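You operate a simulated robot arm through the tools that you are given. There is no shell and no other tool. Be economical: measure what you need, move in short steps, check, and stop when the job is done.

You run a simulated two-armed robot. Do the job below in one go: nothing can be reset, and whatever is moved stays where it is left.

Task
Hold the small basin on the wooden table steady with one hand, lift the blue-rim grey cone out of it with the other and set it down on the wooden table. Set down upright: blue-rim grey cone.

Only the result counts: the job must be done as asked and must still hold three seconds after the hand-in. Knocking over, shifting, dropping, spilling or breaking anything else fails it.

Robot
Two 6-joint arms with two-finger parallel grippers on one trunk, on a base that drives. Base frame: it is fixed to the floor where the robot stands at the start and does not move with it; the origin is under the middle of the robot, x ahead of it, y to its left, z up; the surface under the hand at the start is at about z = 760. Units: mm, degrees, N and s.
The left shoulder is at the start at [60, 187, 1097], the right one opposite. With the tool pointing down near the work surface each hand reaches from about 200 to 620 mm from the robot's upright axis, wherever it stands, measured 20 degrees to its own side. Places, roughly: wooden table [500, -100, 800]. Payload 1.57 kg a hand.
The TCP of each hand is the grasp point between the finger pads, 30 mm short of the fingertips. In the tool frame z runs along the fingers and y along their closing line. The gripper opens to 110 mm. The fingers are 24 mm wide and 12 mm thick; the gripper's body (48 by 112 mm) begins 78 mm behind the TCP.
Orientation is that of the tool frame in the base frame, as a unit quaternion [w, x, y, z]. With the fingers straight down and closing along the base's y, the tool's x points along the base's -x, its y along +y and its z along -z.

Tools
- The arms move only by the tool send_rows. It takes "left_rows", "right_rows" or both (then of equal length, played together; a hand with none holds still); each is one flat list of numbers, 7 for each row, row after row: the gripper command, from -1 (shut) to 1 (fully open), values between in proportion, then the shift along the base's x, y, z in mm, then the turn, a rotation vector about the base's x, y, z in degrees. In form: [grip, x, y, z, ax, ay, az, grip, x, y, z, ax, ay, az, ...]. A call has 1 to 12 rows; each row shifts and turns the commanded pose from where the row before left it. Each row takes 0.2 s and may step no farther than 50 mm and 8.6 degrees from the row before; otherwise, or with a gripper value out of range, the whole call is refused. A pose out of reach is approached as far as the arm can. The call stops where the force on the tool passes 40 N (or 10 N more than at its start, if that is more) or the arm is blocked; 0.2 s more then pass. The fingers move at their own pace (about 153 mm/s each) and stop on an object; they squeeze with about 30 N. The grip force told is the motor's: it shows also when the fingers shut on nothing. Time passes only in rows, and 0.2 s behind the last, so rows that do not move let the fingers close. It gives the time, the measured TCP pose, the force on the tool (base axes), the opening and the grip force at its end, in the units of the frame above (readings bear some noise), with the torque about the TCP (base axes, N m) and any sound that the robot's microphone picked up.
- Cameras (640 x 400 px; columns grow to the right, rows downward): "scene" is now at [-4.9, 18.4, 1629.6]; the picture's right is [0.25, -0.97, 0.00], its down [-0.85, -0.22, -0.47] and it looks along [0.45, 0.12, -0.88] (base axes); focal length 285 px, centre (320, 200). "left" rides on the left gripper at [70, -16, -141] in its tool frame; the picture's right is [0.23, 0.97, 0.00], its down [-0.85, 0.20, -0.48] and it looks along [-0.47, 0.11, 0.88] (tool axes); focal length 222 px, centre (320, 200). "right" rides on the right gripper at [70, 16, -141] in its tool frame; the picture's right is [-0.23, 0.97, 0.00], its down [-0.86, -0.20, -0.48] and it looks along [-0.47, -0.11, 0.88] (tool axes); focal length 222 px, centre (320, 200). There is no depth. A picture from a camera that has moved, and an enlarged one, comes with that camera's place and axes in the base frame and with its lens. The place of the scene camera against the robot may be out by one fixed shift of up to 12 mm in any direction.
- camera(camera): a new picture of that camera. It takes no simulated time.
- raise_lower(by): slides the trunk up (or, below 0, down) by that many mm; the arms and the scene camera ride with it, the base frame stays. It gives what a move gives, with no picture.
- drive_base(legs): drives the robot by 1 to 6 legs, each [ahead, left, turn to the left] in mm, mm and degrees, along the robot's own axes; the way and the turn of a leg run together, so that a leg with both is an arc; at most 1500 mm and 180 degrees a leg. The arms and the cameras ride along, it lands a little off, and it stops where it bumps. It gives what a move gives.
- aim_head(pan, tilt): turns the head with the scene camera to pan (to the left, within 86 degrees either way) and tilt (down, from -29 to 69), counted from straight ahead of the robot. It gives what a move gives.
- zoom(camera, box): a new picture of the part [left, top, right, bottom] of that camera's present view, enlarged. It takes no simulated time.
- sign_off(): hands the job in; it is judged then, once.

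Work in short steps. Places have to be worked out from the pictures, the camera data and where the tool is seen: move nearer, look again, correct. Check each grasp and each placing, and mend what went wrong. You have 120 turns and 108 pictures in all, those below and enlarged ones among them. Open the grippers and draw the arms clear of the work before you hand the job in, unless the task says otherwise; then end with one line.

The tools are called after "Request:" by a JSON object that holds its "api" and its "payload". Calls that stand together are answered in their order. send_rows: Moves the arms, as the interface text tells. Its arguments: {"type":"object","properties":{"left_rows":{"type":"array","items":{"type":"number"}},"right_rows":{"type":"array","items":{"type":"number"}}},"required":[]} The other tools are called the same way: raise_lower (by) slides the trunk up or down; drive_base (legs) drives the base; aim_head (pan, tilt) turns the head that bears the scene camera; camera (camera) takes a picture; zoom (camera, box) takes an enlarged picture of a part of a camera's view; sign_off () hands the job in.

At the start:

```text
time: 0.0
left_ee_pos: [313.7, 406.0, 1007.9]
left_ee_rot: [0.0, 0.001, 1.0, -0.001]
left_ft_force: [0.1, 0.7, 0.1]
left_torque: [-0.01, -0.02, 0.02]
left_grip_width: 110.1
left_grasp_force: 0.1
right_ee_pos: [342.1, 15.1, 1098.4]
right_ee_rot: [0.001, 0.0, 1.0, 0.0]
right_ft_force: [0.8, -1.1, 0.1]
right_torque: [-0.02, 0.01, 0.0]
right_grip_width: 109.9
right_grasp_force: 0.1
trunk travel left (down, up): [-725.0, 265.0]
robot x, y, heading: [2.4, 1.4, 0.2]
head pan, tilt: [14.7, 62.1]
```

scene: 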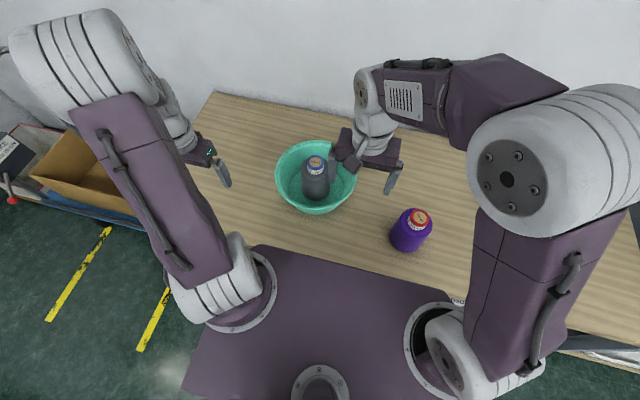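
right: 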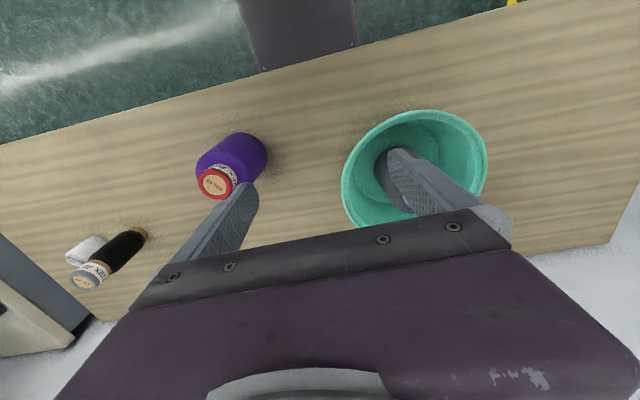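
left: 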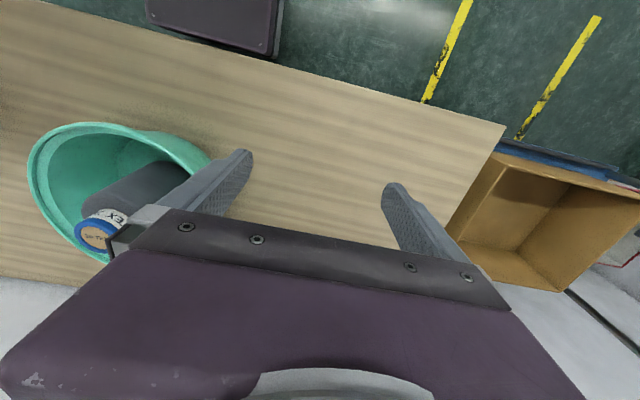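

I start by enlarging the scene to see the basin and the cone in it.

Request:
{"api": "zoom", "payload": {"camera": "scene", "box": [240, 110, 400, 230]}}

Request:
{"api": "zoom", "payload": {"camera": "left", "box": [0, 90, 240, 290]}}

Request:
{"api": "zoom", "payload": {"camera": "right", "box": [180, 90, 500, 290]}}

```text
3.33 times, centred on (320, 170) of scene
camera zoom: at [-4.9, 18.4, 1629.6], right [0.25, -0.97, 0.0], down [-0.85, -0.22, -0.47], along [0.45, 0.12, -0.88], focal length 950 px, centre (320, 300)
```

zoom: 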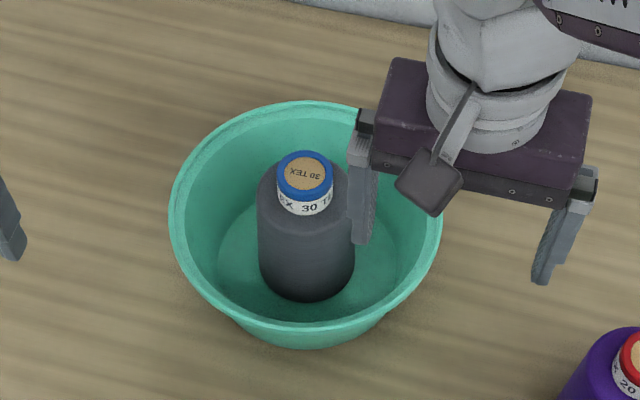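

```text
2.00 times, centred on (120, 190) of left
camera zoom: at [245.1, 389.5, 1148.2], right [-0.23, 0.97, 0.0], down [0.85, 0.2, 0.48], along [0.47, 0.11, -0.88], focal length 444 px, centre (720, 220)
```

zoom: 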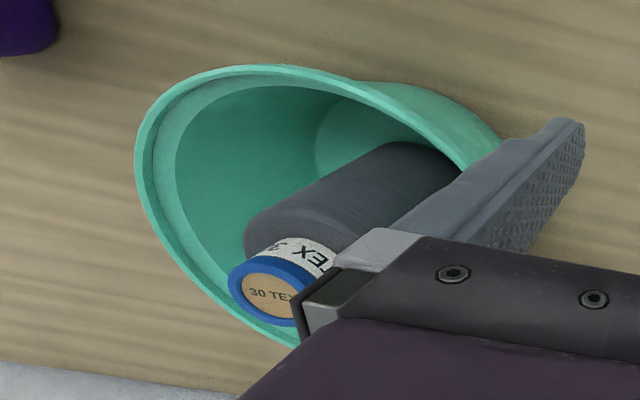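

```text
2.00 times, centred on (340, 190) of right
camera zoom: at [273.2, 31.5, 1239.1], right [0.23, 0.97, 0.0], down [0.86, -0.2, 0.48], along [0.47, -0.11, -0.88], focal length 444 px, centre (280, 220)
```

zoom: 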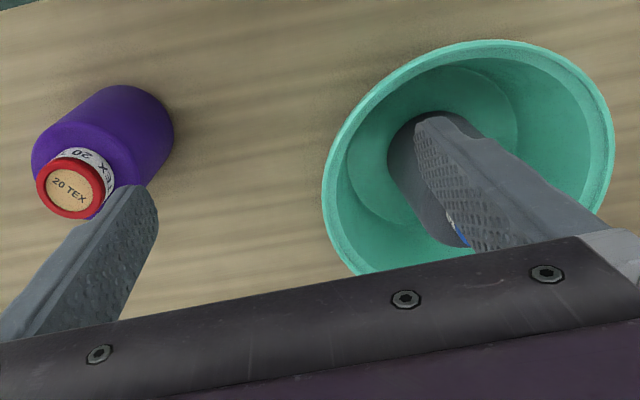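

Triangulated, the top of the cone sits near [473, 159, 932] and the basin has a rim of roughly 130 mm radius. I plan to hold the right rim with the right hand and lift the cone with the left hand turned -90 degrees. First I move both hands to viewing poses.

Request:
{"api": "send_rows", "payload": {"left_rows": [1, 10, -2, 4, 0, 0, -8.2, 1, 10, -2, 4, 0, 0, -8.2, 1, 10, -2, 4, 0, 0, -8.2, 1, 10, -2, 4, 0, 0, -8.2, 1, 10, -2, 4, 0, 0, -8.2, 1, 10, -2, 4, 0, 0, -8.2, 1, 10, -2, 4, 0, 0, -8.2, 1, 10, -2, 4, 0, 0, -8.2, 1, 10, -2, 4, 0, 0, -8.2, 1, 10, -2, 4, 0, 0, -8.2, 1, 10, -2, 4, 0, 0, -8], "right_rows": [1, 0, -15, 0, 0, 0, 0, 1, 5, -15, 0, 0, 0, 0, 1, 10, -10, 0, 0, 0, 0, 1, 10, -10, 0, 0, 0, 0, 1, 10, -5, -5, 0, 0, 0, 1, 10, -5, -5, 0, 0, 0, 1, 10, 0, -5, 0, 0, 0, 1, 10, 0, -5, 0, 0, 0, 1, 10, 0, -5, 0, 0, 0, 1, 10, 0, -5, 0, 0, 0, 1, 5, 0, -5, 0, 0, 0]}}

Request:
{"api": "camera", "payload": {"camera": "left"}}

Request:
{"api": "camera", "payload": {"camera": "right"}}

Request:
{"api": "camera", "payload": {"camera": "scene"}}

```text
time: 2.4
left_ee_pos: [424.2, 384.4, 1051.3]
left_ee_rot: [-0.001, 0.708, 0.706, -0.001]
left_ft_force: [-0.1, -0.1, 0.0]
left_torque: [0.02, 0.0, 0.02]
left_grip_width: 110.2
left_grasp_force: 0.1
right_ee_pos: [433.4, -44.0, 1060.7]
right_ee_rot: [0.0, 0.0, 1.0, -0.001]
right_ft_force: [-0.2, 0.0, -0.1]
right_torque: [-0.01, 0.05, -0.01]
right_grip_width: 110.1
right_grasp_force: 0.0
trunk travel left (down, up): [-725.0, 265.0]
robot x, y, heading: [3.1, -0.3, -0.0]
head pan, tilt: [14.7, 62.1]
```

```text
101 pictures are left
camera left: at [409.4, 453.4, 1192.2], right [0.97, 0.22, 0.0], down [0.2, -0.86, 0.48], along [0.11, -0.47, -0.88], focal length 222 px, centre (320, 200)
```

left: 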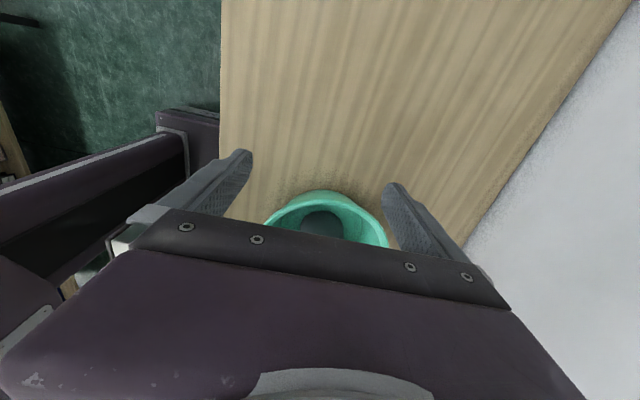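

```text
100 pictures are left
camera right: at [363.9, -28.3, 1203.6], right [0.23, 0.97, 0.0], down [0.86, -0.2, 0.48], along [0.47, -0.11, -0.88], focal length 222 px, centre (320, 200)
```

right: 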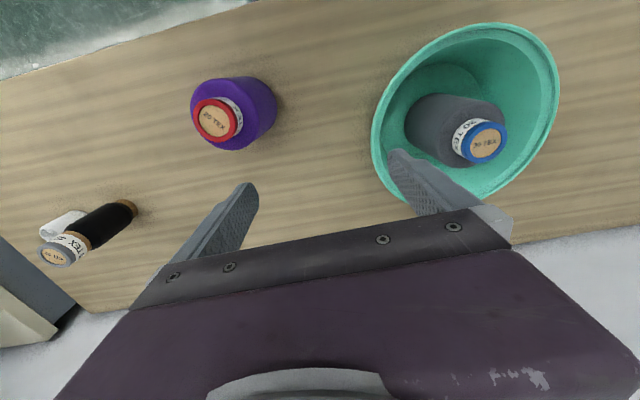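

```text
99 pictures are left
camera scene: at [-4.2, 18.4, 1629.6], right [0.25, -0.97, 0.0], down [-0.85, -0.22, -0.47], along [0.45, 0.12, -0.88], focal length 285 px, centre (320, 200)
```

scene: 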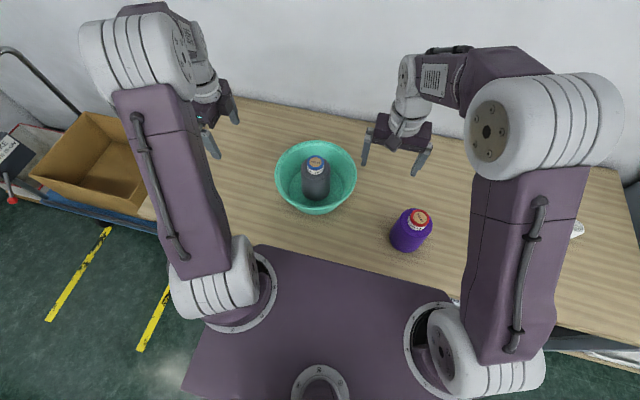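

The basin and cone are now clear in both the scene and right views; I enlarge both to triangulate.

Request:
{"api": "zoom", "payload": {"camera": "right", "box": [360, 10, 580, 220]}}

Request:
{"api": "zoom", "payload": {"camera": "scene", "box": [256, 130, 376, 225]}}

```text
1.90 times, centred on (470, 115) of right
camera zoom: at [363.9, -28.3, 1203.6], right [0.23, 0.97, 0.0], down [0.86, -0.2, 0.48], along [0.47, -0.11, -0.88], focal length 423 px, centre (34, 362)
```

zoom: 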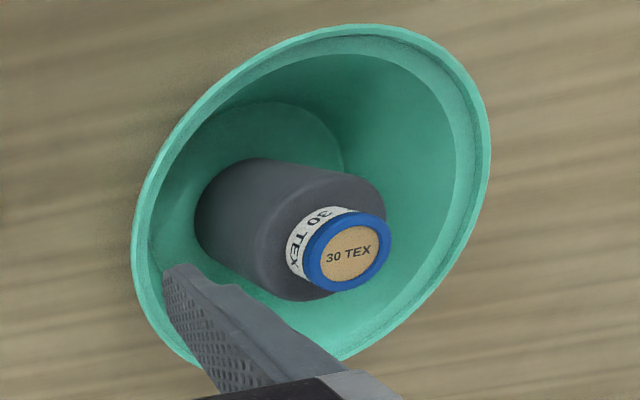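

```text
4.21 times, centred on (316, 178) of scene
camera zoom: at [-4.2, 18.4, 1629.6], right [0.25, -0.97, 0.0], down [-0.85, -0.22, -0.47], along [0.45, 0.12, -0.88], focal length 1200 px, centre (337, 295)
```

zoom: 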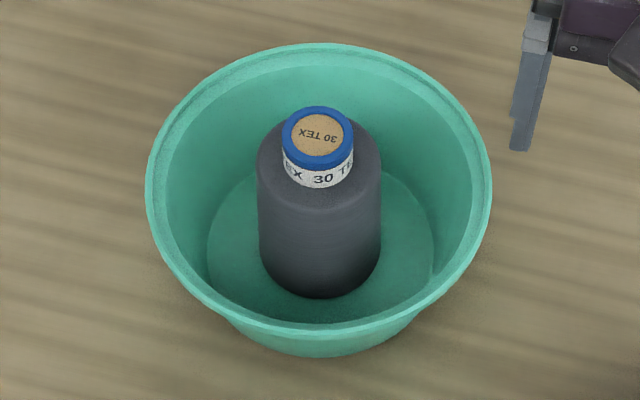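

The hand cameras together put the cone top near (480, 153, 928), and the rim near z 875 with radius about 126. I tilt the right hand 15 degrees to match the wall, narrow its grip and hover over the right rim, then look.

Request:
{"api": "send_rows", "payload": {"right_rows": [0.2, 11, 12, -25, 3.75, 0, 0, 0.2, 11, 12, -25, 3.75, 0, 0, 0.1, 12, 12, -25, 3.75, 0, 0, 0.1, 12, 13, -25, 3.75, 0, 0]}}

Request:
{"api": "camera", "payload": {"camera": "right"}}

Request:
{"api": "zoom", "payload": {"camera": "scene", "box": [240, 120, 420, 240]}}

Request:
{"api": "camera", "payload": {"camera": "left"}}

```text
time: 3.4
left_ee_pos: [425.7, 383.7, 1051.7]
left_ee_rot: [0.0, 0.707, 0.707, -0.001]
left_ft_force: [-0.1, 0.1, 0.5]
left_torque: [-0.02, 0.0, 0.01]
left_grip_width: 109.8
left_grasp_force: 0.0
right_ee_pos: [481.3, 3.8, 960.5]
right_ee_rot: [0.0, 0.0, 0.991, 0.13]
right_ft_force: [0.2, 1.1, -0.3]
right_torque: [0.02, -0.02, -0.02]
right_grip_width: 60.7
right_grasp_force: 0.1
trunk travel left (down, up): [-725.0, 265.0]
robot x, y, heading: [-1.2, -2.3, -0.0]
head pan, tilt: [14.7, 62.1]
```

```text
96 pictures are left
camera right: at [411.1, -16.5, 1101.8], right [0.23, 0.94, 0.25], down [0.86, -0.32, 0.41], along [0.47, 0.12, -0.88], focal length 222 px, centre (320, 200)
```

right: 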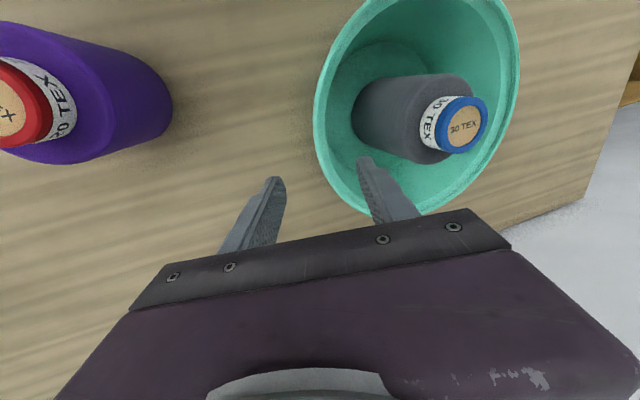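

```text
3.33 times, centred on (330, 180) of scene
camera zoom: at [-3.2, 18.4, 1629.7], right [0.25, -0.97, 0.0], down [-0.86, -0.22, -0.47], along [0.45, 0.12, -0.88], focal length 950 px, centre (287, 267)
```

zoom: 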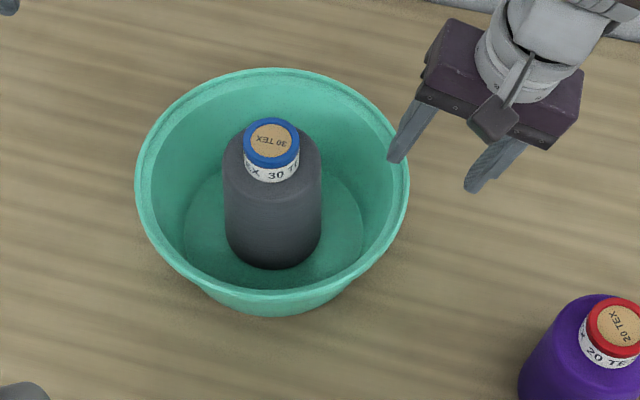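

```text
94 pictures are left
camera left: at [409.8, 453.6, 1191.9], right [0.97, 0.23, 0.0], down [0.2, -0.85, 0.48], along [0.11, -0.47, -0.88], focal length 222 px, centre (320, 200)
```

left: 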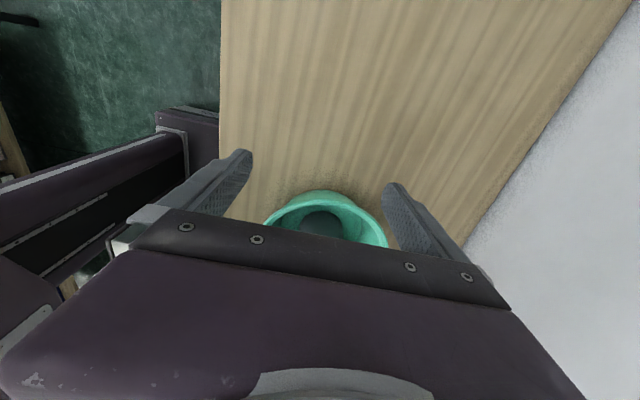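

A model rim (centre (478,155), radius 126, z 875) matches the right picture to within 2 px. I go down along the tool axis with the fingers straddling the wall.

Request:
{"api": "send_rows", "payload": {"right_rows": [0.1, -1, 7, -25, 0, 0, 0, 0.1, -1, 7, -25, 0, 0, 0, 0.1, 0, 6, -22, 0, 0, 0, 0.1, 0, 0, 0, 0, 0, 0]}}

Request:
{"api": "camera", "payload": {"camera": "right"}}

Request:
{"api": "zoom", "payload": {"camera": "scene", "box": [240, 120, 420, 240]}}

```text
time: 4.4
left_ee_pos: [424.0, 383.5, 1052.4]
left_ee_rot: [-0.001, 0.707, 0.707, 0.0]
left_ft_force: [-0.4, 0.5, 0.1]
left_torque: [-0.05, -0.01, 0.01]
left_grip_width: 109.8
left_grasp_force: 0.1
right_ee_pos: [478.6, 23.0, 889.1]
right_ee_rot: [0.0, 0.001, 0.991, 0.131]
right_ft_force: [-0.1, -0.2, -0.5]
right_torque: [0.0, 0.01, -0.01]
right_grip_width: 60.4
right_grasp_force: 0.0
trunk travel left (down, up): [-725.0, 265.0]
robot x, y, heading: [-0.6, -0.3, -0.1]
head pan, tilt: [14.7, 62.1]
```

```text
93 pictures are left
camera right: at [408.1, 3.0, 1030.7], right [0.23, 0.94, 0.25], down [0.86, -0.32, 0.41], along [0.47, 0.12, -0.88], focal length 222 px, centre (320, 200)
```

right: 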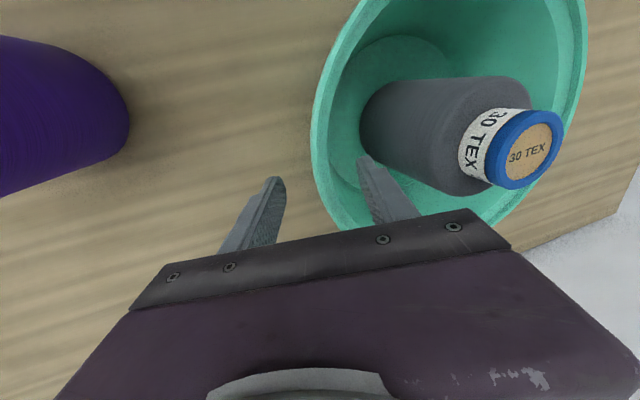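

```text
3.33 times, centred on (330, 180) of scene
camera zoom: at [-4.9, 18.3, 1629.6], right [0.25, -0.97, 0.0], down [-0.85, -0.22, -0.47], along [0.45, 0.12, -0.88], focal length 950 px, centre (287, 267)
```

zoom: 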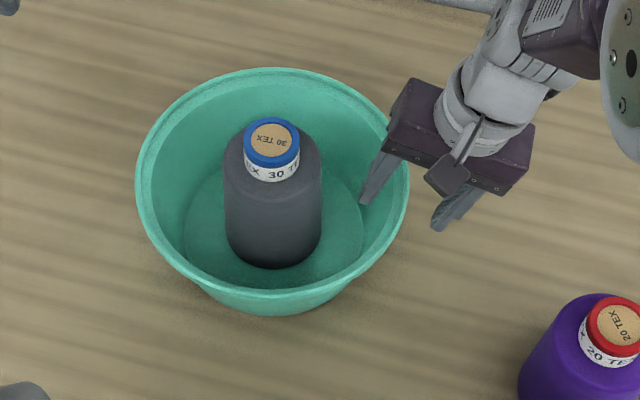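

The wall is between the fingers. I go down 30 mm more, then partly close and watch the side force.

Request:
{"api": "send_rows", "payload": {"right_rows": [0.1, 0, 4, -15, 0, 0, 0, 0.1, 0, 4, -14, 0, 0, 0, -0.3, 0, 0, 0, 0, 0, 0, -0.6, 0, 0, 0, 0, 0, 0]}}

Request:
{"api": "camera", "payload": {"camera": "right"}}

Request:
{"api": "zoom", "payload": {"camera": "scene", "box": [240, 120, 420, 240]}}

```text
time: 5.4
left_ee_pos: [423.8, 383.6, 1051.2]
left_ee_rot: [0.0, 0.707, 0.708, 0.0]
left_ft_force: [0.9, 0.1, 0.3]
left_torque: [0.0, -0.03, 0.0]
left_grip_width: 110.1
left_grasp_force: 0.0
right_ee_pos: [477.0, 31.0, 860.2]
right_ee_rot: [0.0, 0.0, 0.991, 0.131]
right_ft_force: [0.3, 0.1, -0.4]
right_torque: [0.01, -0.01, 0.0]
right_grip_width: 22.1
right_grasp_force: 0.1
trunk travel left (down, up): [-725.0, 265.0]
robot x, y, heading: [-2.4, -1.3, -0.1]
head pan, tilt: [14.7, 62.1]
```

```text
91 pictures are left
camera right: at [407.8, 11.4, 1002.2], right [0.23, 0.94, 0.25], down [0.86, -0.32, 0.41], along [0.47, 0.12, -0.88], focal length 222 px, centre (320, 200)
```

right: 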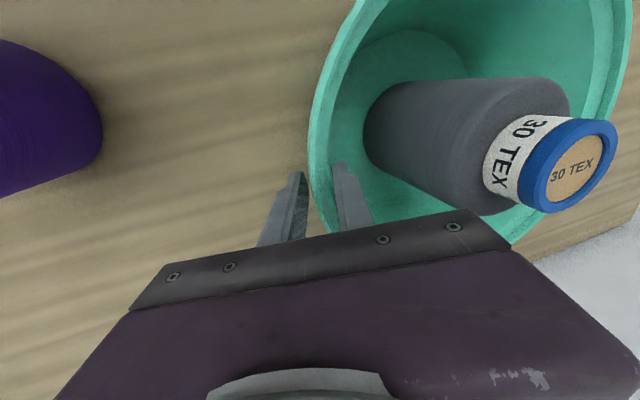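

```text
3.33 times, centred on (330, 180) of scene
camera zoom: at [-4.7, 18.5, 1629.6], right [0.25, -0.97, 0.0], down [-0.85, -0.22, -0.47], along [0.45, 0.12, -0.88], focal length 950 px, centre (287, 267)
```

zoom: 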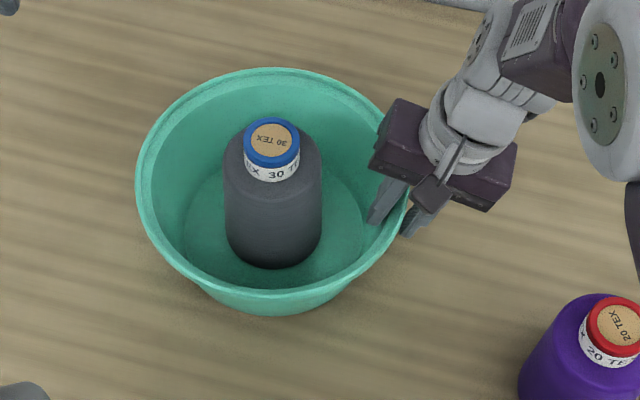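

No contact yet at a 22 mm opening. I close in small steps to see which finger touches first.

Request:
{"api": "send_rows", "payload": {"right_rows": [-0.72, 0, 0, 0, 0, 0, 0, -0.8, 0, 0, 0, 0, 0, 0]}}

Request:
{"api": "zoom", "payload": {"camera": "right", "box": [240, 130, 400, 230]}}

```text
time: 6.0
left_ee_pos: [423.9, 385.0, 1051.2]
left_ee_rot: [0.0, 0.707, 0.707, 0.0]
left_ft_force: [0.5, 0.1, -0.2]
left_torque: [0.02, 0.01, 0.02]
left_grip_width: 110.1
left_grasp_force: 0.1
right_ee_pos: [477.2, 32.5, 861.6]
right_ee_rot: [-0.001, 0.0, 0.991, 0.131]
right_ft_force: [0.9, 3.1, 2.5]
right_torque: [0.0, 0.0, 0.01]
right_grip_width: 14.2
right_grasp_force: 1.9
trunk travel left (down, up): [-725.0, 265.0]
robot x, y, heading: [0.8, -0.8, -0.1]
head pan, tilt: [14.7, 62.1]
```

```text
4.00 times, centred on (320, 180) of right
camera zoom: at [407.8, 11.9, 1002.5], right [0.23, 0.94, 0.25], down [0.85, -0.32, 0.41], along [0.47, 0.12, -0.88], focal length 888 px, centre (320, 280)
```

zoom: 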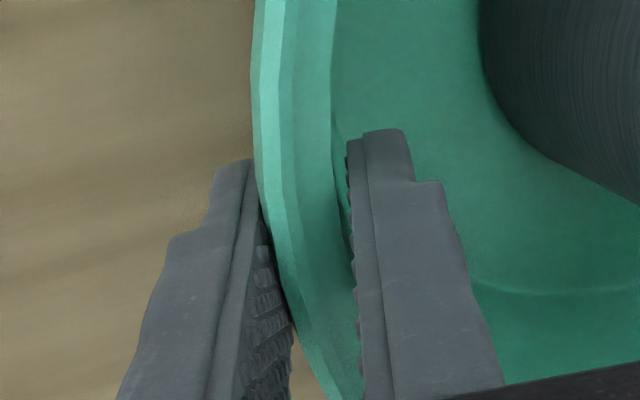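

Forces are only about 4 N and both fingers are at the rim lip, about 14 mm wide. I close fully to hold it.

Request:
{"api": "send_rows", "payload": {"right_rows": [-0.9, 0, 0, 0, 0, 0, 0, -1, 0, 0, 0, 0, 0, 0, -1, 0, 0, 0, 0, 0, 0]}}

Request:
{"api": "camera", "payload": {"camera": "right"}}

Request:
{"api": "zoom", "payload": {"camera": "scene", "box": [240, 120, 420, 240]}}

```text
time: 6.8
left_ee_pos: [423.1, 384.1, 1051.6]
left_ee_rot: [0.001, 0.707, 0.707, -0.001]
left_ft_force: [-0.1, -0.9, -0.2]
left_torque: [-0.01, -0.01, 0.03]
left_grip_width: 110.1
left_grasp_force: 0.1
right_ee_pos: [478.0, 31.0, 861.0]
right_ee_rot: [0.0, 0.001, 0.991, 0.131]
right_ft_force: [1.0, -2.6, 0.9]
right_torque: [-0.87, -0.08, -0.01]
right_grip_width: 9.6
right_grasp_force: 27.9
trunk travel left (down, up): [-725.0, 265.0]
robot x, y, heading: [0.9, -3.6, -0.1]
head pan, tilt: [14.7, 62.1]
```

```text
88 pictures are left
camera right: at [407.7, 10.7, 1002.2], right [0.23, 0.94, 0.25], down [0.86, -0.32, 0.41], along [0.47, 0.12, -0.88], focal length 222 px, centre (320, 200)
```

right: 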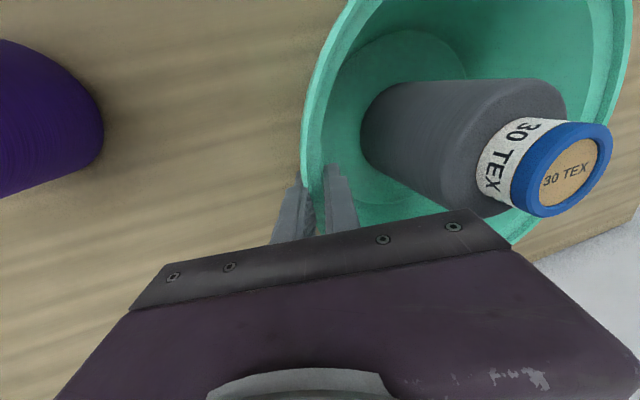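

```text
3.33 times, centred on (330, 180) of scene
camera zoom: at [-4.8, 17.8, 1629.6], right [0.25, -0.97, 0.0], down [-0.85, -0.22, -0.47], along [0.45, 0.12, -0.88], focal length 950 px, centre (287, 267)
```

zoom: 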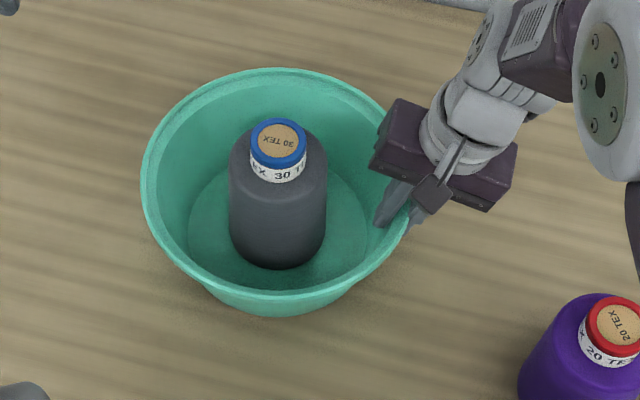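

The basin is held at 9.6 mm with 28 N. The cone top is now at about (480, 146, 928), so I bring the open left hand above it with the fingers closing along x.

Request:
{"api": "send_rows", "payload": {"left_rows": [1, 7, -29, -4, 0, 0, 0, 1, 7, -29, -4, 0, 0, 0, 1, 7, -29, -4, 0, 0, 0, 1, 7, -30, -4, 0, 0, 0, 1, 7, -30, -4, 0, 0, 0, 1, 7, -30, -4, 0, 0, 0, 1, 7, -30, -4, 0, 0, 0, 1, 7, -30, -4, 0, 0, 0]}}

Request:
{"api": "camera", "payload": {"camera": "left"}}

Request:
{"api": "camera", "payload": {"camera": "scene"}}

Request:
{"api": "camera", "payload": {"camera": "right"}}

```text
time: 8.6
left_ee_pos: [480.9, 146.8, 1019.4]
left_ee_rot: [0.0, 0.707, 0.707, -0.001]
left_ft_force: [-0.5, -0.3, -0.4]
left_torque: [0.0, 0.01, -0.01]
left_grip_width: 110.1
left_grasp_force: 0.1
right_ee_pos: [479.0, 31.5, 860.9]
right_ee_rot: [-0.001, 0.0, 0.992, 0.13]
right_ft_force: [-0.8, 0.4, 0.5]
right_torque: [-0.63, 0.11, -0.02]
right_grip_width: 9.6
right_grasp_force: 28.0
trunk travel left (down, up): [-725.0, 265.0]
robot x, y, heading: [0.2, -1.2, -0.2]
head pan, tilt: [14.7, 62.1]
```

```text
86 pictures are left
camera left: at [465.5, 216.1, 1160.5], right [0.97, 0.23, 0.0], down [0.2, -0.86, 0.48], along [0.11, -0.47, -0.88], focal length 222 px, centre (320, 200)
```

left: 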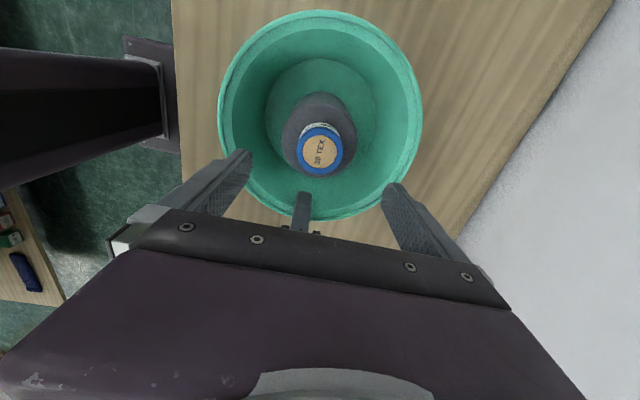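

```text
85 pictures are left
camera scene: at [-4.4, 17.6, 1629.6], right [0.25, -0.97, 0.0], down [-0.85, -0.22, -0.47], along [0.45, 0.12, -0.88], focal length 285 px, centre (320, 200)
```

scene: 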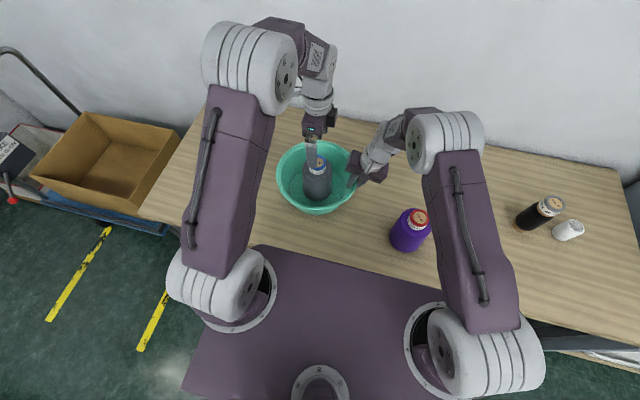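

```text
84 pictures are left
camera right: at [407.9, 11.0, 1002.2], right [0.23, 0.94, 0.25], down [0.86, -0.32, 0.41], along [0.47, 0.12, -0.88], focal length 222 px, centre (320, 200)
```

right: 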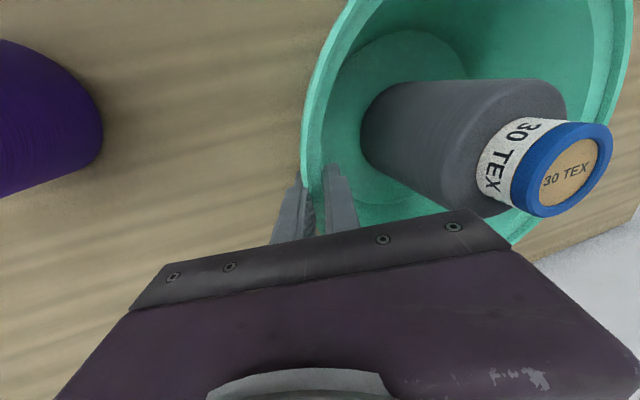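

The left view confirms the cone top near (481, 149). I nudge the hand 2 mm in y and go down in part, then check the finger clearance.

Request:
{"api": "send_rows", "payload": {"left_rows": [1, 0, 2, -25, 0, 0, 0, 1, 0, 0, -25, 0, 0, 0, 1, 0, 0, -25, 0, 0, 0, 1, 0, 0, -17, 0, 0, 0]}}

Request:
{"api": "camera", "payload": {"camera": "left"}}

Request:
{"api": "zoom", "payload": {"camera": "scene", "box": [240, 120, 420, 240]}}

Request:
{"api": "camera", "payload": {"camera": "right"}}

```text
time: 9.6
left_ee_pos: [479.5, 148.1, 926.7]
left_ee_rot: [-0.001, 0.707, 0.707, 0.0]
left_ft_force: [0.0, 0.3, 0.0]
left_torque: [-0.01, -0.01, 0.0]
left_grip_width: 109.9
left_grasp_force: 0.1
right_ee_pos: [478.2, 31.7, 860.9]
right_ee_rot: [0.001, 0.0, 0.991, 0.13]
right_ft_force: [-1.3, -0.7, 0.7]
right_torque: [-0.74, 0.09, -0.01]
right_grip_width: 9.3
right_grasp_force: 27.9
trunk travel left (down, up): [-725.0, 265.0]
robot x, y, heading: [0.6, -2.8, 0.0]
head pan, tilt: [14.7, 62.1]
```

```text
83 pictures are left
camera left: at [465.4, 218.5, 1067.8], right [0.97, 0.23, 0.0], down [0.2, -0.85, 0.48], along [0.11, -0.47, -0.88], focal length 222 px, centre (320, 200)
```

left: 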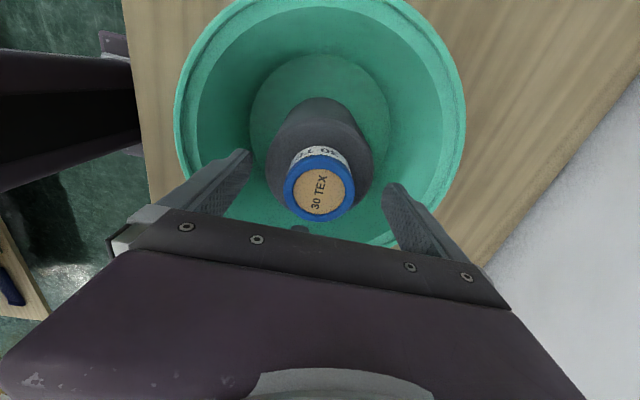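

```text
3.33 times, centred on (330, 180) of scene
camera zoom: at [-4.4, 18.4, 1629.6], right [0.25, -0.97, 0.0], down [-0.85, -0.22, -0.47], along [0.45, 0.12, -0.88], focal length 950 px, centre (287, 267)
```

zoom: 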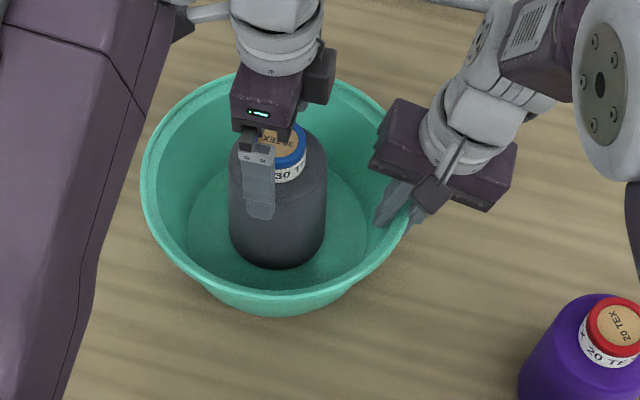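

```text
81 pictures are left
camera right: at [407.9, 11.3, 1002.2], right [0.23, 0.94, 0.25], down [0.86, -0.32, 0.41], along [0.47, 0.12, -0.88], focal length 222 px, centre (320, 200)
```

right: 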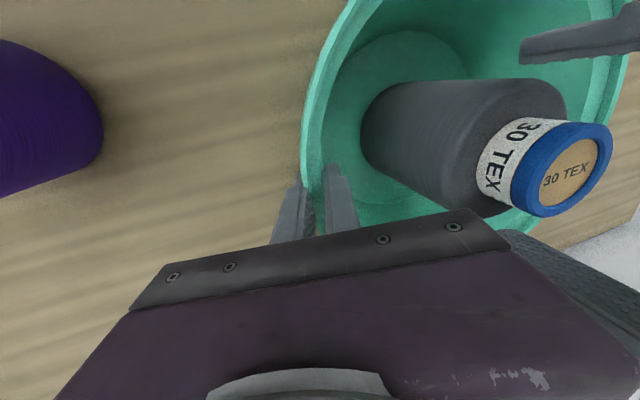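

The fingers straddle the 89 mm body evenly in x. I go down 60 mm with a small correction and watch for contact.

Request:
{"api": "send_rows", "payload": {"left_rows": [1, 1.5, 1, -15, 0, 0, 0, 1, 0, 0, -15, 0, 0, 0, 1, 0, 0, -15, 0, 0, 0, 1, 0, 0, -15, 0, 0, 0]}}

Request:
{"api": "camera", "payload": {"camera": "left"}}

Request:
{"api": "camera", "payload": {"camera": "right"}}

```text
time: 10.6
left_ee_pos: [481.4, 150.3, 868.1]
left_ee_rot: [0.0, 0.707, 0.707, 0.0]
left_ft_force: [-0.2, 0.2, 0.0]
left_torque: [-0.01, 0.0, -0.02]
left_grip_width: 110.3
left_grasp_force: 0.1
right_ee_pos: [478.1, 32.2, 860.7]
right_ee_rot: [-0.001, 0.0, 0.991, 0.13]
right_ft_force: [-0.9, -0.4, -0.4]
right_torque: [-0.76, 0.04, 0.01]
right_grip_width: 9.4
right_grasp_force: 28.0
trunk travel left (down, up): [-725.0, 265.0]
robot x, y, heading: [-0.6, 1.5, 0.2]
head pan, tilt: [14.7, 62.1]
```

```text
80 pictures are left
camera left: at [466.4, 219.3, 1007.9], right [0.97, 0.23, 0.0], down [0.2, -0.85, 0.48], along [0.11, -0.47, -0.88], focal length 222 px, centre (320, 200)
```

left: 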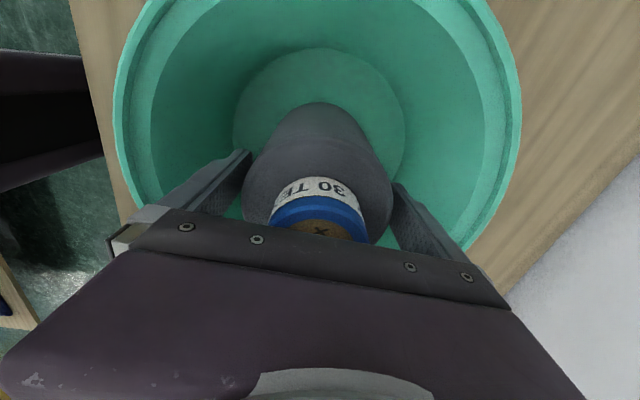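

```text
79 pictures are left
camera right: at [408.0, 11.3, 1002.2], right [0.23, 0.94, 0.25], down [0.86, -0.32, 0.41], along [0.47, 0.12, -0.88], focal length 222 px, centre (320, 200)
```

right: 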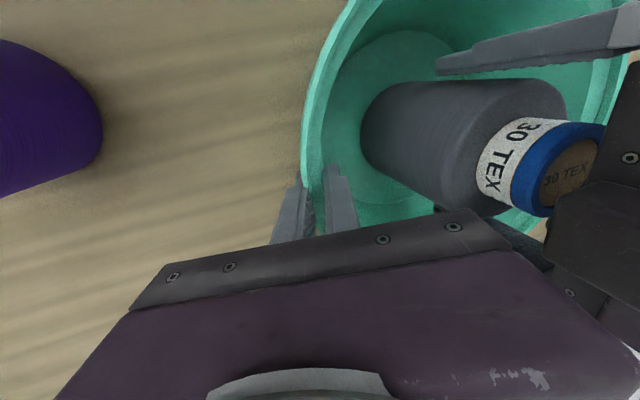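

The fingers straddle the body with no contact and the gripper clears the cap. I close the left hand in steps.

Request:
{"api": "send_rows", "payload": {"left_rows": [0.75, 0, 0, 0, 0, 0, 0, 0.65, 0, 0, 0, 0, 0, 0, 0.5, 0, 0, 0, 0, 0, 0, 0, 0, 0, 0, 0, 0, 0, -1, 0, 0, 0, 0, 0, 0, -1, 0, 0, 0, 0, 0, 0]}}

Request:
{"api": "camera", "payload": {"camera": "left"}}

```text
time: 12.0
left_ee_pos: [479.9, 151.7, 867.7]
left_ee_rot: [-0.002, 0.707, 0.707, -0.001]
left_ft_force: [-1.1, -0.2, -0.6]
left_torque: [0.06, 0.11, 0.02]
left_grip_width: 94.9
left_grasp_force: 30.4
right_ee_pos: [478.3, 32.3, 862.0]
right_ee_rot: [0.0, -0.001, 0.992, 0.13]
right_ft_force: [1.0, -0.1, -0.3]
right_torque: [-0.6, -0.14, -0.05]
right_grip_width: 9.4
right_grasp_force: 27.3
trunk travel left (down, up): [-725.0, 265.0]
robot x, y, heading: [-2.9, -1.1, 0.3]
head pan, tilt: [14.7, 62.1]
```

```text
78 pictures are left
camera left: at [466.4, 219.3, 1007.9], right [0.97, 0.23, 0.0], down [0.2, -0.85, 0.48], along [0.11, -0.47, -0.88], focal length 222 px, centre (320, 200)
```

left: 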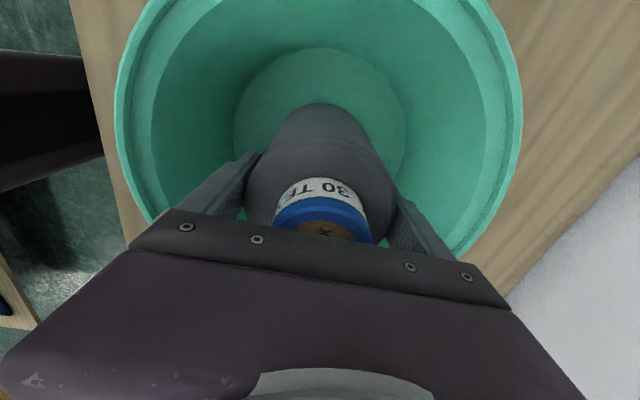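

The body is gripped at 95 mm and 30 N. I lift slowly by 30 mm and check that the cone follows without the basin moving.

Request:
{"api": "send_rows", "payload": {"left_rows": [-1, 0, 0, 6, 0, 0, 0, -1, 0, 0, 8, 0, 0, 0, -1, 0, 0, 8, 0, 0, 0, -1, 0, 0, 8, 0, 0, 0]}}

Request:
{"api": "camera", "payload": {"camera": "right"}}

Request:
{"api": "zoom", "payload": {"camera": "scene", "box": [240, 120, 420, 240]}}

```text
time: 13.0
left_ee_pos: [481.8, 150.3, 897.0]
left_ee_rot: [-0.001, 0.707, 0.707, -0.002]
left_ft_force: [-0.2, 0.7, -3.4]
left_torque: [0.01, 0.0, -0.01]
left_grip_width: 94.9
left_grasp_force: 30.0
right_ee_pos: [478.5, 31.6, 860.3]
right_ee_rot: [0.0, 0.0, 0.991, 0.13]
right_ft_force: [0.2, -0.5, 0.0]
right_torque: [-0.43, -0.01, -0.02]
right_grip_width: 9.5
right_grasp_force: 27.9
trunk travel left (down, up): [-725.0, 265.0]
robot x, y, heading: [-2.9, -0.0, -0.1]
head pan, tilt: [14.7, 62.1]
```

```text
77 pictures are left
camera right: at [408.1, 11.3, 1002.2], right [0.23, 0.94, 0.25], down [0.86, -0.32, 0.41], along [0.47, 0.12, -0.88], focal length 222 px, centre (320, 200)
```

right: 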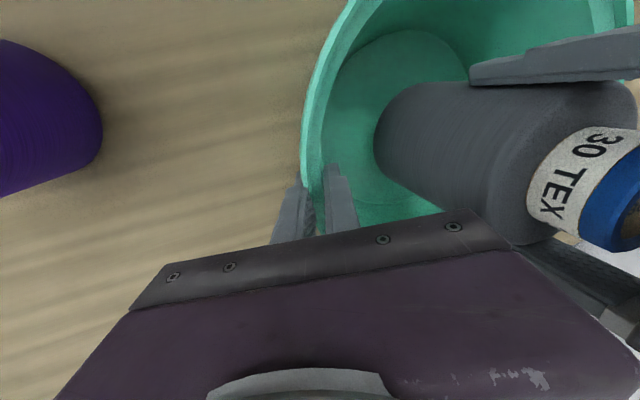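

```text
3.33 times, centred on (330, 180) of scene
camera zoom: at [-4.3, 18.4, 1629.6], right [0.25, -0.97, 0.0], down [-0.85, -0.22, -0.47], along [0.45, 0.12, -0.88], focal length 950 px, centre (287, 267)
```

zoom: 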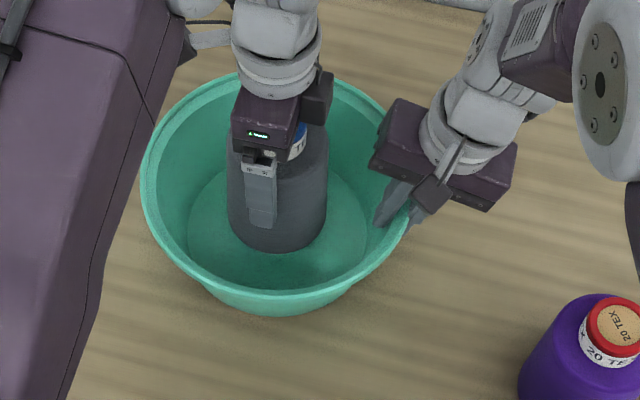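

The cone follows, about 0.35 kg, and the basin has not moved. I lift it until its base is well over the rim.

Request:
{"api": "send_rows", "payload": {"left_rows": [-1, 0, 0, 15, 0, 0, 0, -1, 0, 0, 20, 0, 0, 0, -1, 0, 0, 20, 0, 0, 0, -1, 0, 0, 20, 0, 0, 0, -1, 0, 0, 20, 0, 0, 0, -1, 0, 0, 20, 0, 0, 0, -1, 0, 0, 15, 0, 0, 0]}}

Request:
{"api": "camera", "payload": {"camera": "right"}}

Request:
{"api": "camera", "payload": {"camera": "scene"}}

```text
time: 14.6
left_ee_pos: [482.8, 150.5, 1027.1]
left_ee_rot: [-0.001, 0.707, 0.707, -0.001]
left_ft_force: [0.0, -0.2, -3.2]
left_torque: [0.0, 0.0, -0.05]
left_grip_width: 94.5
left_grasp_force: 30.0
right_ee_pos: [478.7, 30.7, 862.0]
right_ee_rot: [0.0, 0.0, 0.991, 0.131]
right_ft_force: [-0.4, -1.8, -0.1]
right_torque: [-0.35, -0.01, 0.02]
right_grip_width: 9.4
right_grasp_force: 28.0
trunk travel left (down, up): [-725.0, 265.0]
robot x, y, heading: [0.5, 0.5, -0.1]
head pan, tilt: [14.7, 62.1]
```

```text
75 pictures are left
camera right: at [407.9, 11.4, 1002.2], right [0.23, 0.94, 0.25], down [0.86, -0.32, 0.41], along [0.47, 0.12, -0.88], focal length 222 px, centre (320, 200)
```

right: 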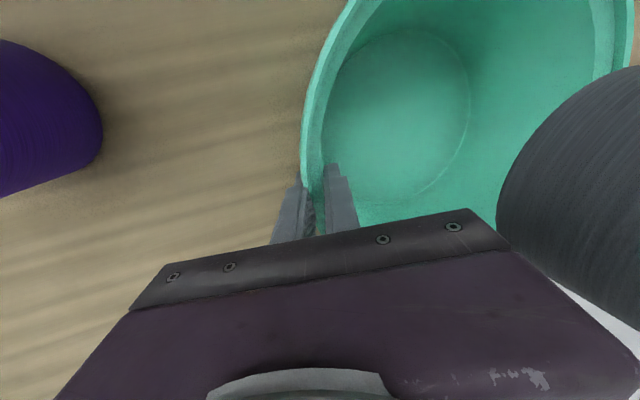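

```text
74 pictures are left
camera scene: at [-4.4, 18.4, 1629.6], right [0.25, -0.97, 0.0], down [-0.85, -0.22, -0.47], along [0.45, 0.12, -0.88], focal length 285 px, centre (320, 200)
```

scene: 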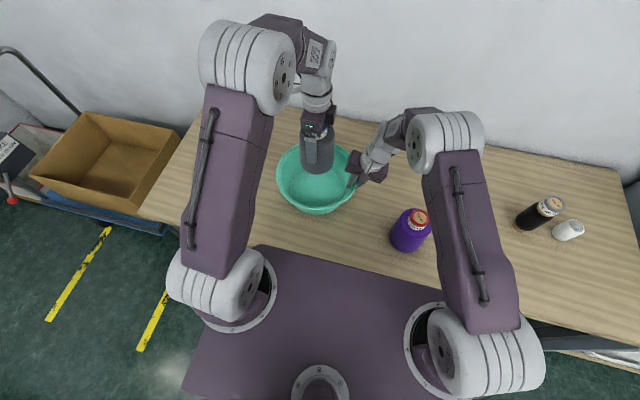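

The cone is clear of the rim with its base near z 927. I carry it to the free table left of the basin, about (420, 390).

Request:
{"api": "send_rows", "payload": {"left_rows": [-1, -4, 16, 3, 0, 0, 0, -1, -6, 22, 2, 0, 0, 0, -1, -6, 24, 0, 0, 0, 0, -1, -6, 24, 0, 0, 0, 0, -1, -6, 24, 0, 0, 0, 0, -1, -6, 24, 0, 0, 0, 0, -1, -6, 24, 0, 0, 0, 0, -1, -6, 24, 0, 0, 0, 0, -1, -6, 24, 0, 0, 0, 0, -1, -6, 20, 0, 0, 0, 0, -1, -4, 14, 0, 0, 0, 0, -1, 0, 0, 0, 0, 0, 0]}}

Request:
{"api": "camera", "payload": {"camera": "left"}}

Request:
{"api": "camera", "payload": {"camera": "scene"}}

```text
time: 17.2
left_ee_pos: [420.3, 391.0, 1031.8]
left_ee_rot: [-0.001, 0.708, 0.706, -0.001]
left_ft_force: [0.5, 0.4, -2.9]
left_torque: [0.02, -0.02, 0.0]
left_grip_width: 94.4
left_grasp_force: 29.7
right_ee_pos: [478.5, 30.5, 860.4]
right_ee_rot: [0.0, 0.0, 0.991, 0.131]
right_ft_force: [-0.5, 0.0, 0.4]
right_torque: [-0.29, 0.04, 0.03]
right_grip_width: 9.4
right_grasp_force: 28.0
trunk travel left (down, up): [-725.0, 265.0]
robot x, y, heading: [-1.8, 1.5, -0.1]
head pan, tilt: [14.7, 62.1]
```

```text
73 pictures are left
camera left: at [404.7, 460.0, 1172.9], right [0.97, 0.23, 0.0], down [0.2, -0.85, 0.48], along [0.11, -0.47, -0.88], focal length 222 px, centre (320, 200)
```

left: 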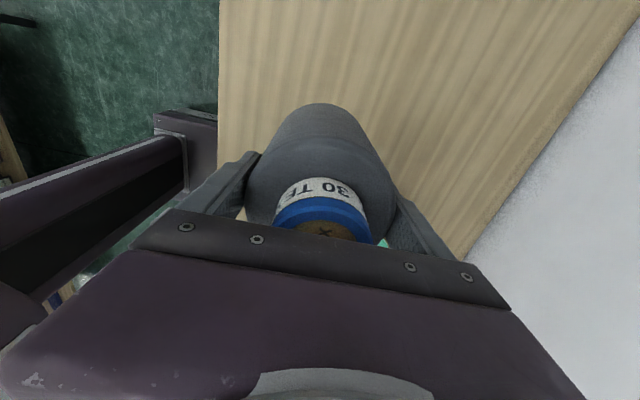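

```text
72 pictures are left
camera scene: at [-4.2, 18.8, 1629.6], right [0.25, -0.97, 0.0], down [-0.85, -0.22, -0.47], along [0.45, 0.12, -0.88], focal length 285 px, centre (320, 200)
```

scene: 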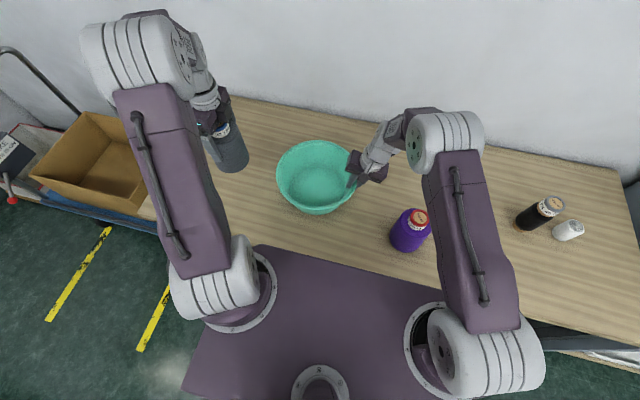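

There is clear table under the cone. I lower it to about 18 mm above the expected contact height (TCP near 862).

Request:
{"api": "send_rows", "payload": {"left_rows": [-1, 0, 0, -20, 0, 0, 0, -1, 0, 0, -25, 0, 0, 0, -1, 0, 0, -25, 0, 0, 0, -1, 0, 0, -25, 0, 0, 0, -1, 0, 0, -25, 0, 0, 0, -1, 0, 0, -20, 0, 0, 0, -1, 0, 0, -12, 0, 0, 0]}}

Request:
{"api": "camera", "payload": {"camera": "scene"}}

```text
time: 18.8
left_ee_pos: [420.2, 390.3, 881.2]
left_ee_rot: [0.0, 0.707, 0.707, 0.0]
left_ft_force: [0.3, -0.7, -3.1]
left_torque: [0.01, 0.02, -0.01]
left_grip_width: 94.6
left_grasp_force: 29.9
right_ee_pos: [477.5, 32.1, 860.7]
right_ee_rot: [-0.001, 0.0, 0.991, 0.131]
right_ft_force: [-0.7, -0.8, -0.1]
right_torque: [-0.35, 0.11, 0.01]
right_grip_width: 9.5
right_grasp_force: 27.7
trunk travel left (down, up): [-725.0, 265.0]
robot x, y, heading: [0.2, -1.9, -0.1]
head pan, tilt: [14.7, 62.1]
```

```text
71 pictures are left
camera scene: at [-4.3, 18.9, 1629.6], right [0.25, -0.97, 0.0], down [-0.85, -0.22, -0.47], along [0.45, 0.12, -0.88], focal length 285 px, centre (320, 200)
```

scene: 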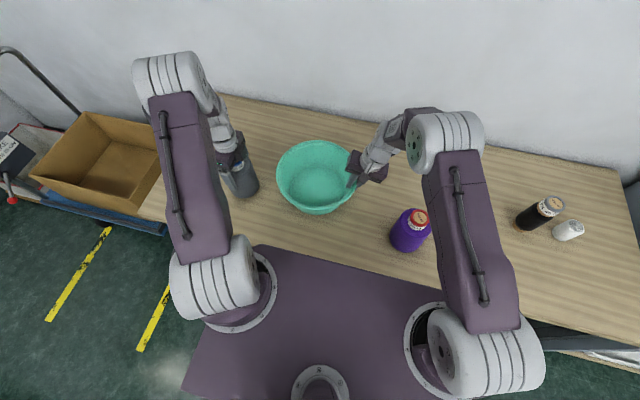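

I lower in small steps and watch for the vertical force to change at contact.

Request:
{"api": "send_rows", "payload": {"left_rows": [-1, 0, 0, -4, 0, 0, 0, -1, 0, 0, -4, 0, 0, 0, -1, 0, 0, -3, 0, 0, 0, -1, 0, 0, -2, 0, 0, 0]}}

```text
time: 19.8
left_ee_pos: [419.6, 391.2, 867.4]
left_ee_rot: [0.0, 0.707, 0.707, 0.0]
left_ft_force: [-0.4, 0.5, -2.2]
left_torque: [0.03, -0.01, 0.01]
left_grip_width: 94.8
left_grasp_force: 29.9
right_ee_pos: [478.7, 31.8, 859.8]
right_ee_rot: [0.0, 0.0, 0.991, 0.131]
right_ft_force: [0.0, -1.1, -0.5]
right_torque: [-0.35, 0.07, 0.03]
right_grip_width: 9.2
right_grasp_force: 27.5
trunk travel left (down, up): [-725.0, 265.0]
robot x, y, heading: [-2.7, -0.5, 0.5]
head pan, tilt: [14.7, 62.1]
```

There is no contact yet at z 867, so I go on with 1.5 mm steps.

Request:
{"api": "send_rows", "payload": {"left_rows": [-1, 0, 0, -1.5, 0, 0, 0, -1, 0, 0, -1.5, 0, 0, 0, -1, 0, 0, 0, 0, 0, 0]}}

```text
time: 20.6
left_ee_pos: [421.1, 391.2, 865.1]
left_ee_rot: [0.0, 0.707, 0.707, -0.002]
left_ft_force: [-1.2, 0.4, -3.0]
left_torque: [-0.02, 0.03, 0.01]
left_grip_width: 94.9
left_grasp_force: 30.1
right_ee_pos: [478.2, 31.7, 859.9]
right_ee_rot: [0.0, 0.0, 0.991, 0.131]
right_ft_force: [-0.3, 0.5, 0.4]
right_torque: [-0.37, 0.06, 0.01]
right_grip_width: 9.6
right_grasp_force: 27.9
trunk travel left (down, up): [-725.0, 265.0]
robot x, y, heading: [-0.8, -2.7, -0.1]
head pan, tilt: [14.7, 62.1]
```

It still bears its full weight, so I keep going down.

Request:
{"api": "send_rows", "payload": {"left_rows": [-1, 0, 0, -1.5, 0, 0, 0, -1, 0, 0, -1.5, 0, 0, 0, -1, 0, 0, 0, 0, 0, 0]}}

```text
time: 21.4
left_ee_pos: [419.7, 389.3, 861.7]
left_ee_rot: [0.0, 0.707, 0.707, -0.001]
left_ft_force: [0.7, 0.8, -2.6]
left_torque: [0.02, 0.01, -0.02]
left_grip_width: 94.5
left_grasp_force: 30.5
right_ee_pos: [477.3, 32.1, 861.9]
right_ee_rot: [0.0, 0.001, 0.991, 0.131]
right_ft_force: [0.1, 0.0, 0.8]
right_torque: [-0.33, -0.02, 0.02]
right_grip_width: 9.6
right_grasp_force: 28.0
trunk travel left (down, up): [-725.0, 265.0]
robot x, y, heading: [-2.8, -1.1, -0.0]
head pan, tilt: [14.7, 62.1]
```

Still no contact at z 862; I go on in the same way.

Request:
{"api": "send_rows", "payload": {"left_rows": [-1, 0, 0, -1.5, 0, 0, 0, -1, 0, 0, -1.5, 0, 0, 0, -1, 0, 0, 0, 0, 0, 0]}}

Request:
{"api": "zoom", "payload": {"camera": "scene", "box": [190, 130, 300, 210]}}

```text
time: 22.2
left_ee_pos: [419.0, 390.1, 859.8]
left_ee_rot: [0.0, 0.707, 0.707, 0.002]
left_ft_force: [-0.4, 5.4, 20.6]
left_torque: [-0.58, 0.39, -0.05]
left_grip_width: 94.9
left_grasp_force: 29.9
right_ee_pos: [476.9, 31.5, 862.0]
right_ee_rot: [0.001, 0.0, 0.991, 0.13]
right_ft_force: [0.5, 0.6, -3.1]
right_torque: [-0.34, 0.01, -0.02]
right_grip_width: 9.4
right_grasp_force: 27.3
trunk travel left (down, up): [-725.0, 265.0]
robot x, y, heading: [2.5, -3.2, -0.1]
head pan, tilt: [14.7, 62.1]
```

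```text
5.00 times, centred on (245, 170) of scene
camera zoom: at [-6.9, 17.5, 1629.9], right [0.25, -0.97, 0.0], down [-0.85, -0.22, -0.47], along [0.45, 0.12, -0.88], focal length 1424 px, centre (695, 350)
```

zoom: 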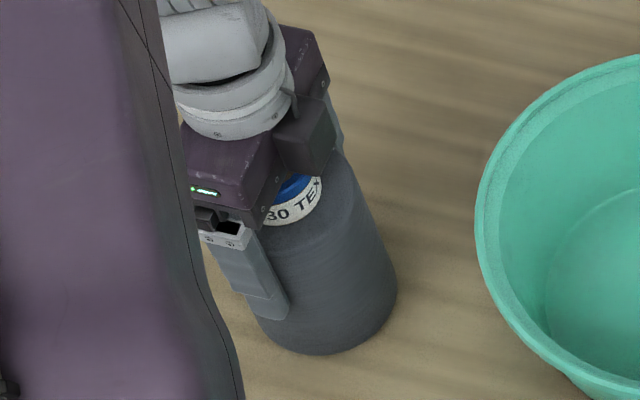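

It is in contact, pressing about 20 N. I ease up 1.2 mm to take off the load before opening.

Request:
{"api": "send_rows", "payload": {"left_rows": [-1, 0, 0, 1.2, 0, 0, 0, -1, 0, 0, 0, 0, 0, 0]}}

```text
time: 22.8
left_ee_pos: [419.0, 391.0, 859.1]
left_ee_rot: [0.0, 0.708, 0.707, 0.001]
left_ft_force: [1.6, 7.8, 15.1]
left_torque: [-0.02, -0.04, 0.04]
left_grip_width: 94.7
left_grasp_force: 29.7
right_ee_pos: [477.4, 31.1, 861.1]
right_ee_rot: [0.0, 0.0, 0.991, 0.132]
right_ft_force: [-0.5, -0.9, -3.4]
right_torque: [-0.39, 0.0, 0.01]
right_grip_width: 9.5
right_grasp_force: 27.7
trunk travel left (down, up): [-725.0, 265.0]
robot x, y, heading: [0.3, -0.4, 0.1]
head pan, tilt: [14.7, 62.1]
```

Still 15 N upward, so I ease another 1 mm.

Request:
{"api": "send_rows", "payload": {"left_rows": [-1, 0, 0, 1, 0, 0, 0, -1, 0, 0, 0, 0, 0, 0]}}

```text
time: 23.4
left_ee_pos: [418.6, 388.4, 860.8]
left_ee_rot: [-0.001, 0.707, 0.707, -0.001]
left_ft_force: [0.6, 3.4, 2.4]
left_torque: [0.2, -0.36, 0.11]
left_grip_width: 94.7
left_grasp_force: 29.5
right_ee_pos: [478.1, 32.1, 860.2]
right_ee_rot: [0.0, 0.001, 0.991, 0.13]
right_ft_force: [-0.3, 0.0, -2.4]
right_torque: [-0.38, 0.04, 0.0]
right_grip_width: 9.6
right_grasp_force: 28.3
trunk travel left (down, up): [-725.0, 265.0]
robot x, y, heading: [-0.5, 0.5, -0.1]
head pan, tilt: [14.7, 62.1]
```

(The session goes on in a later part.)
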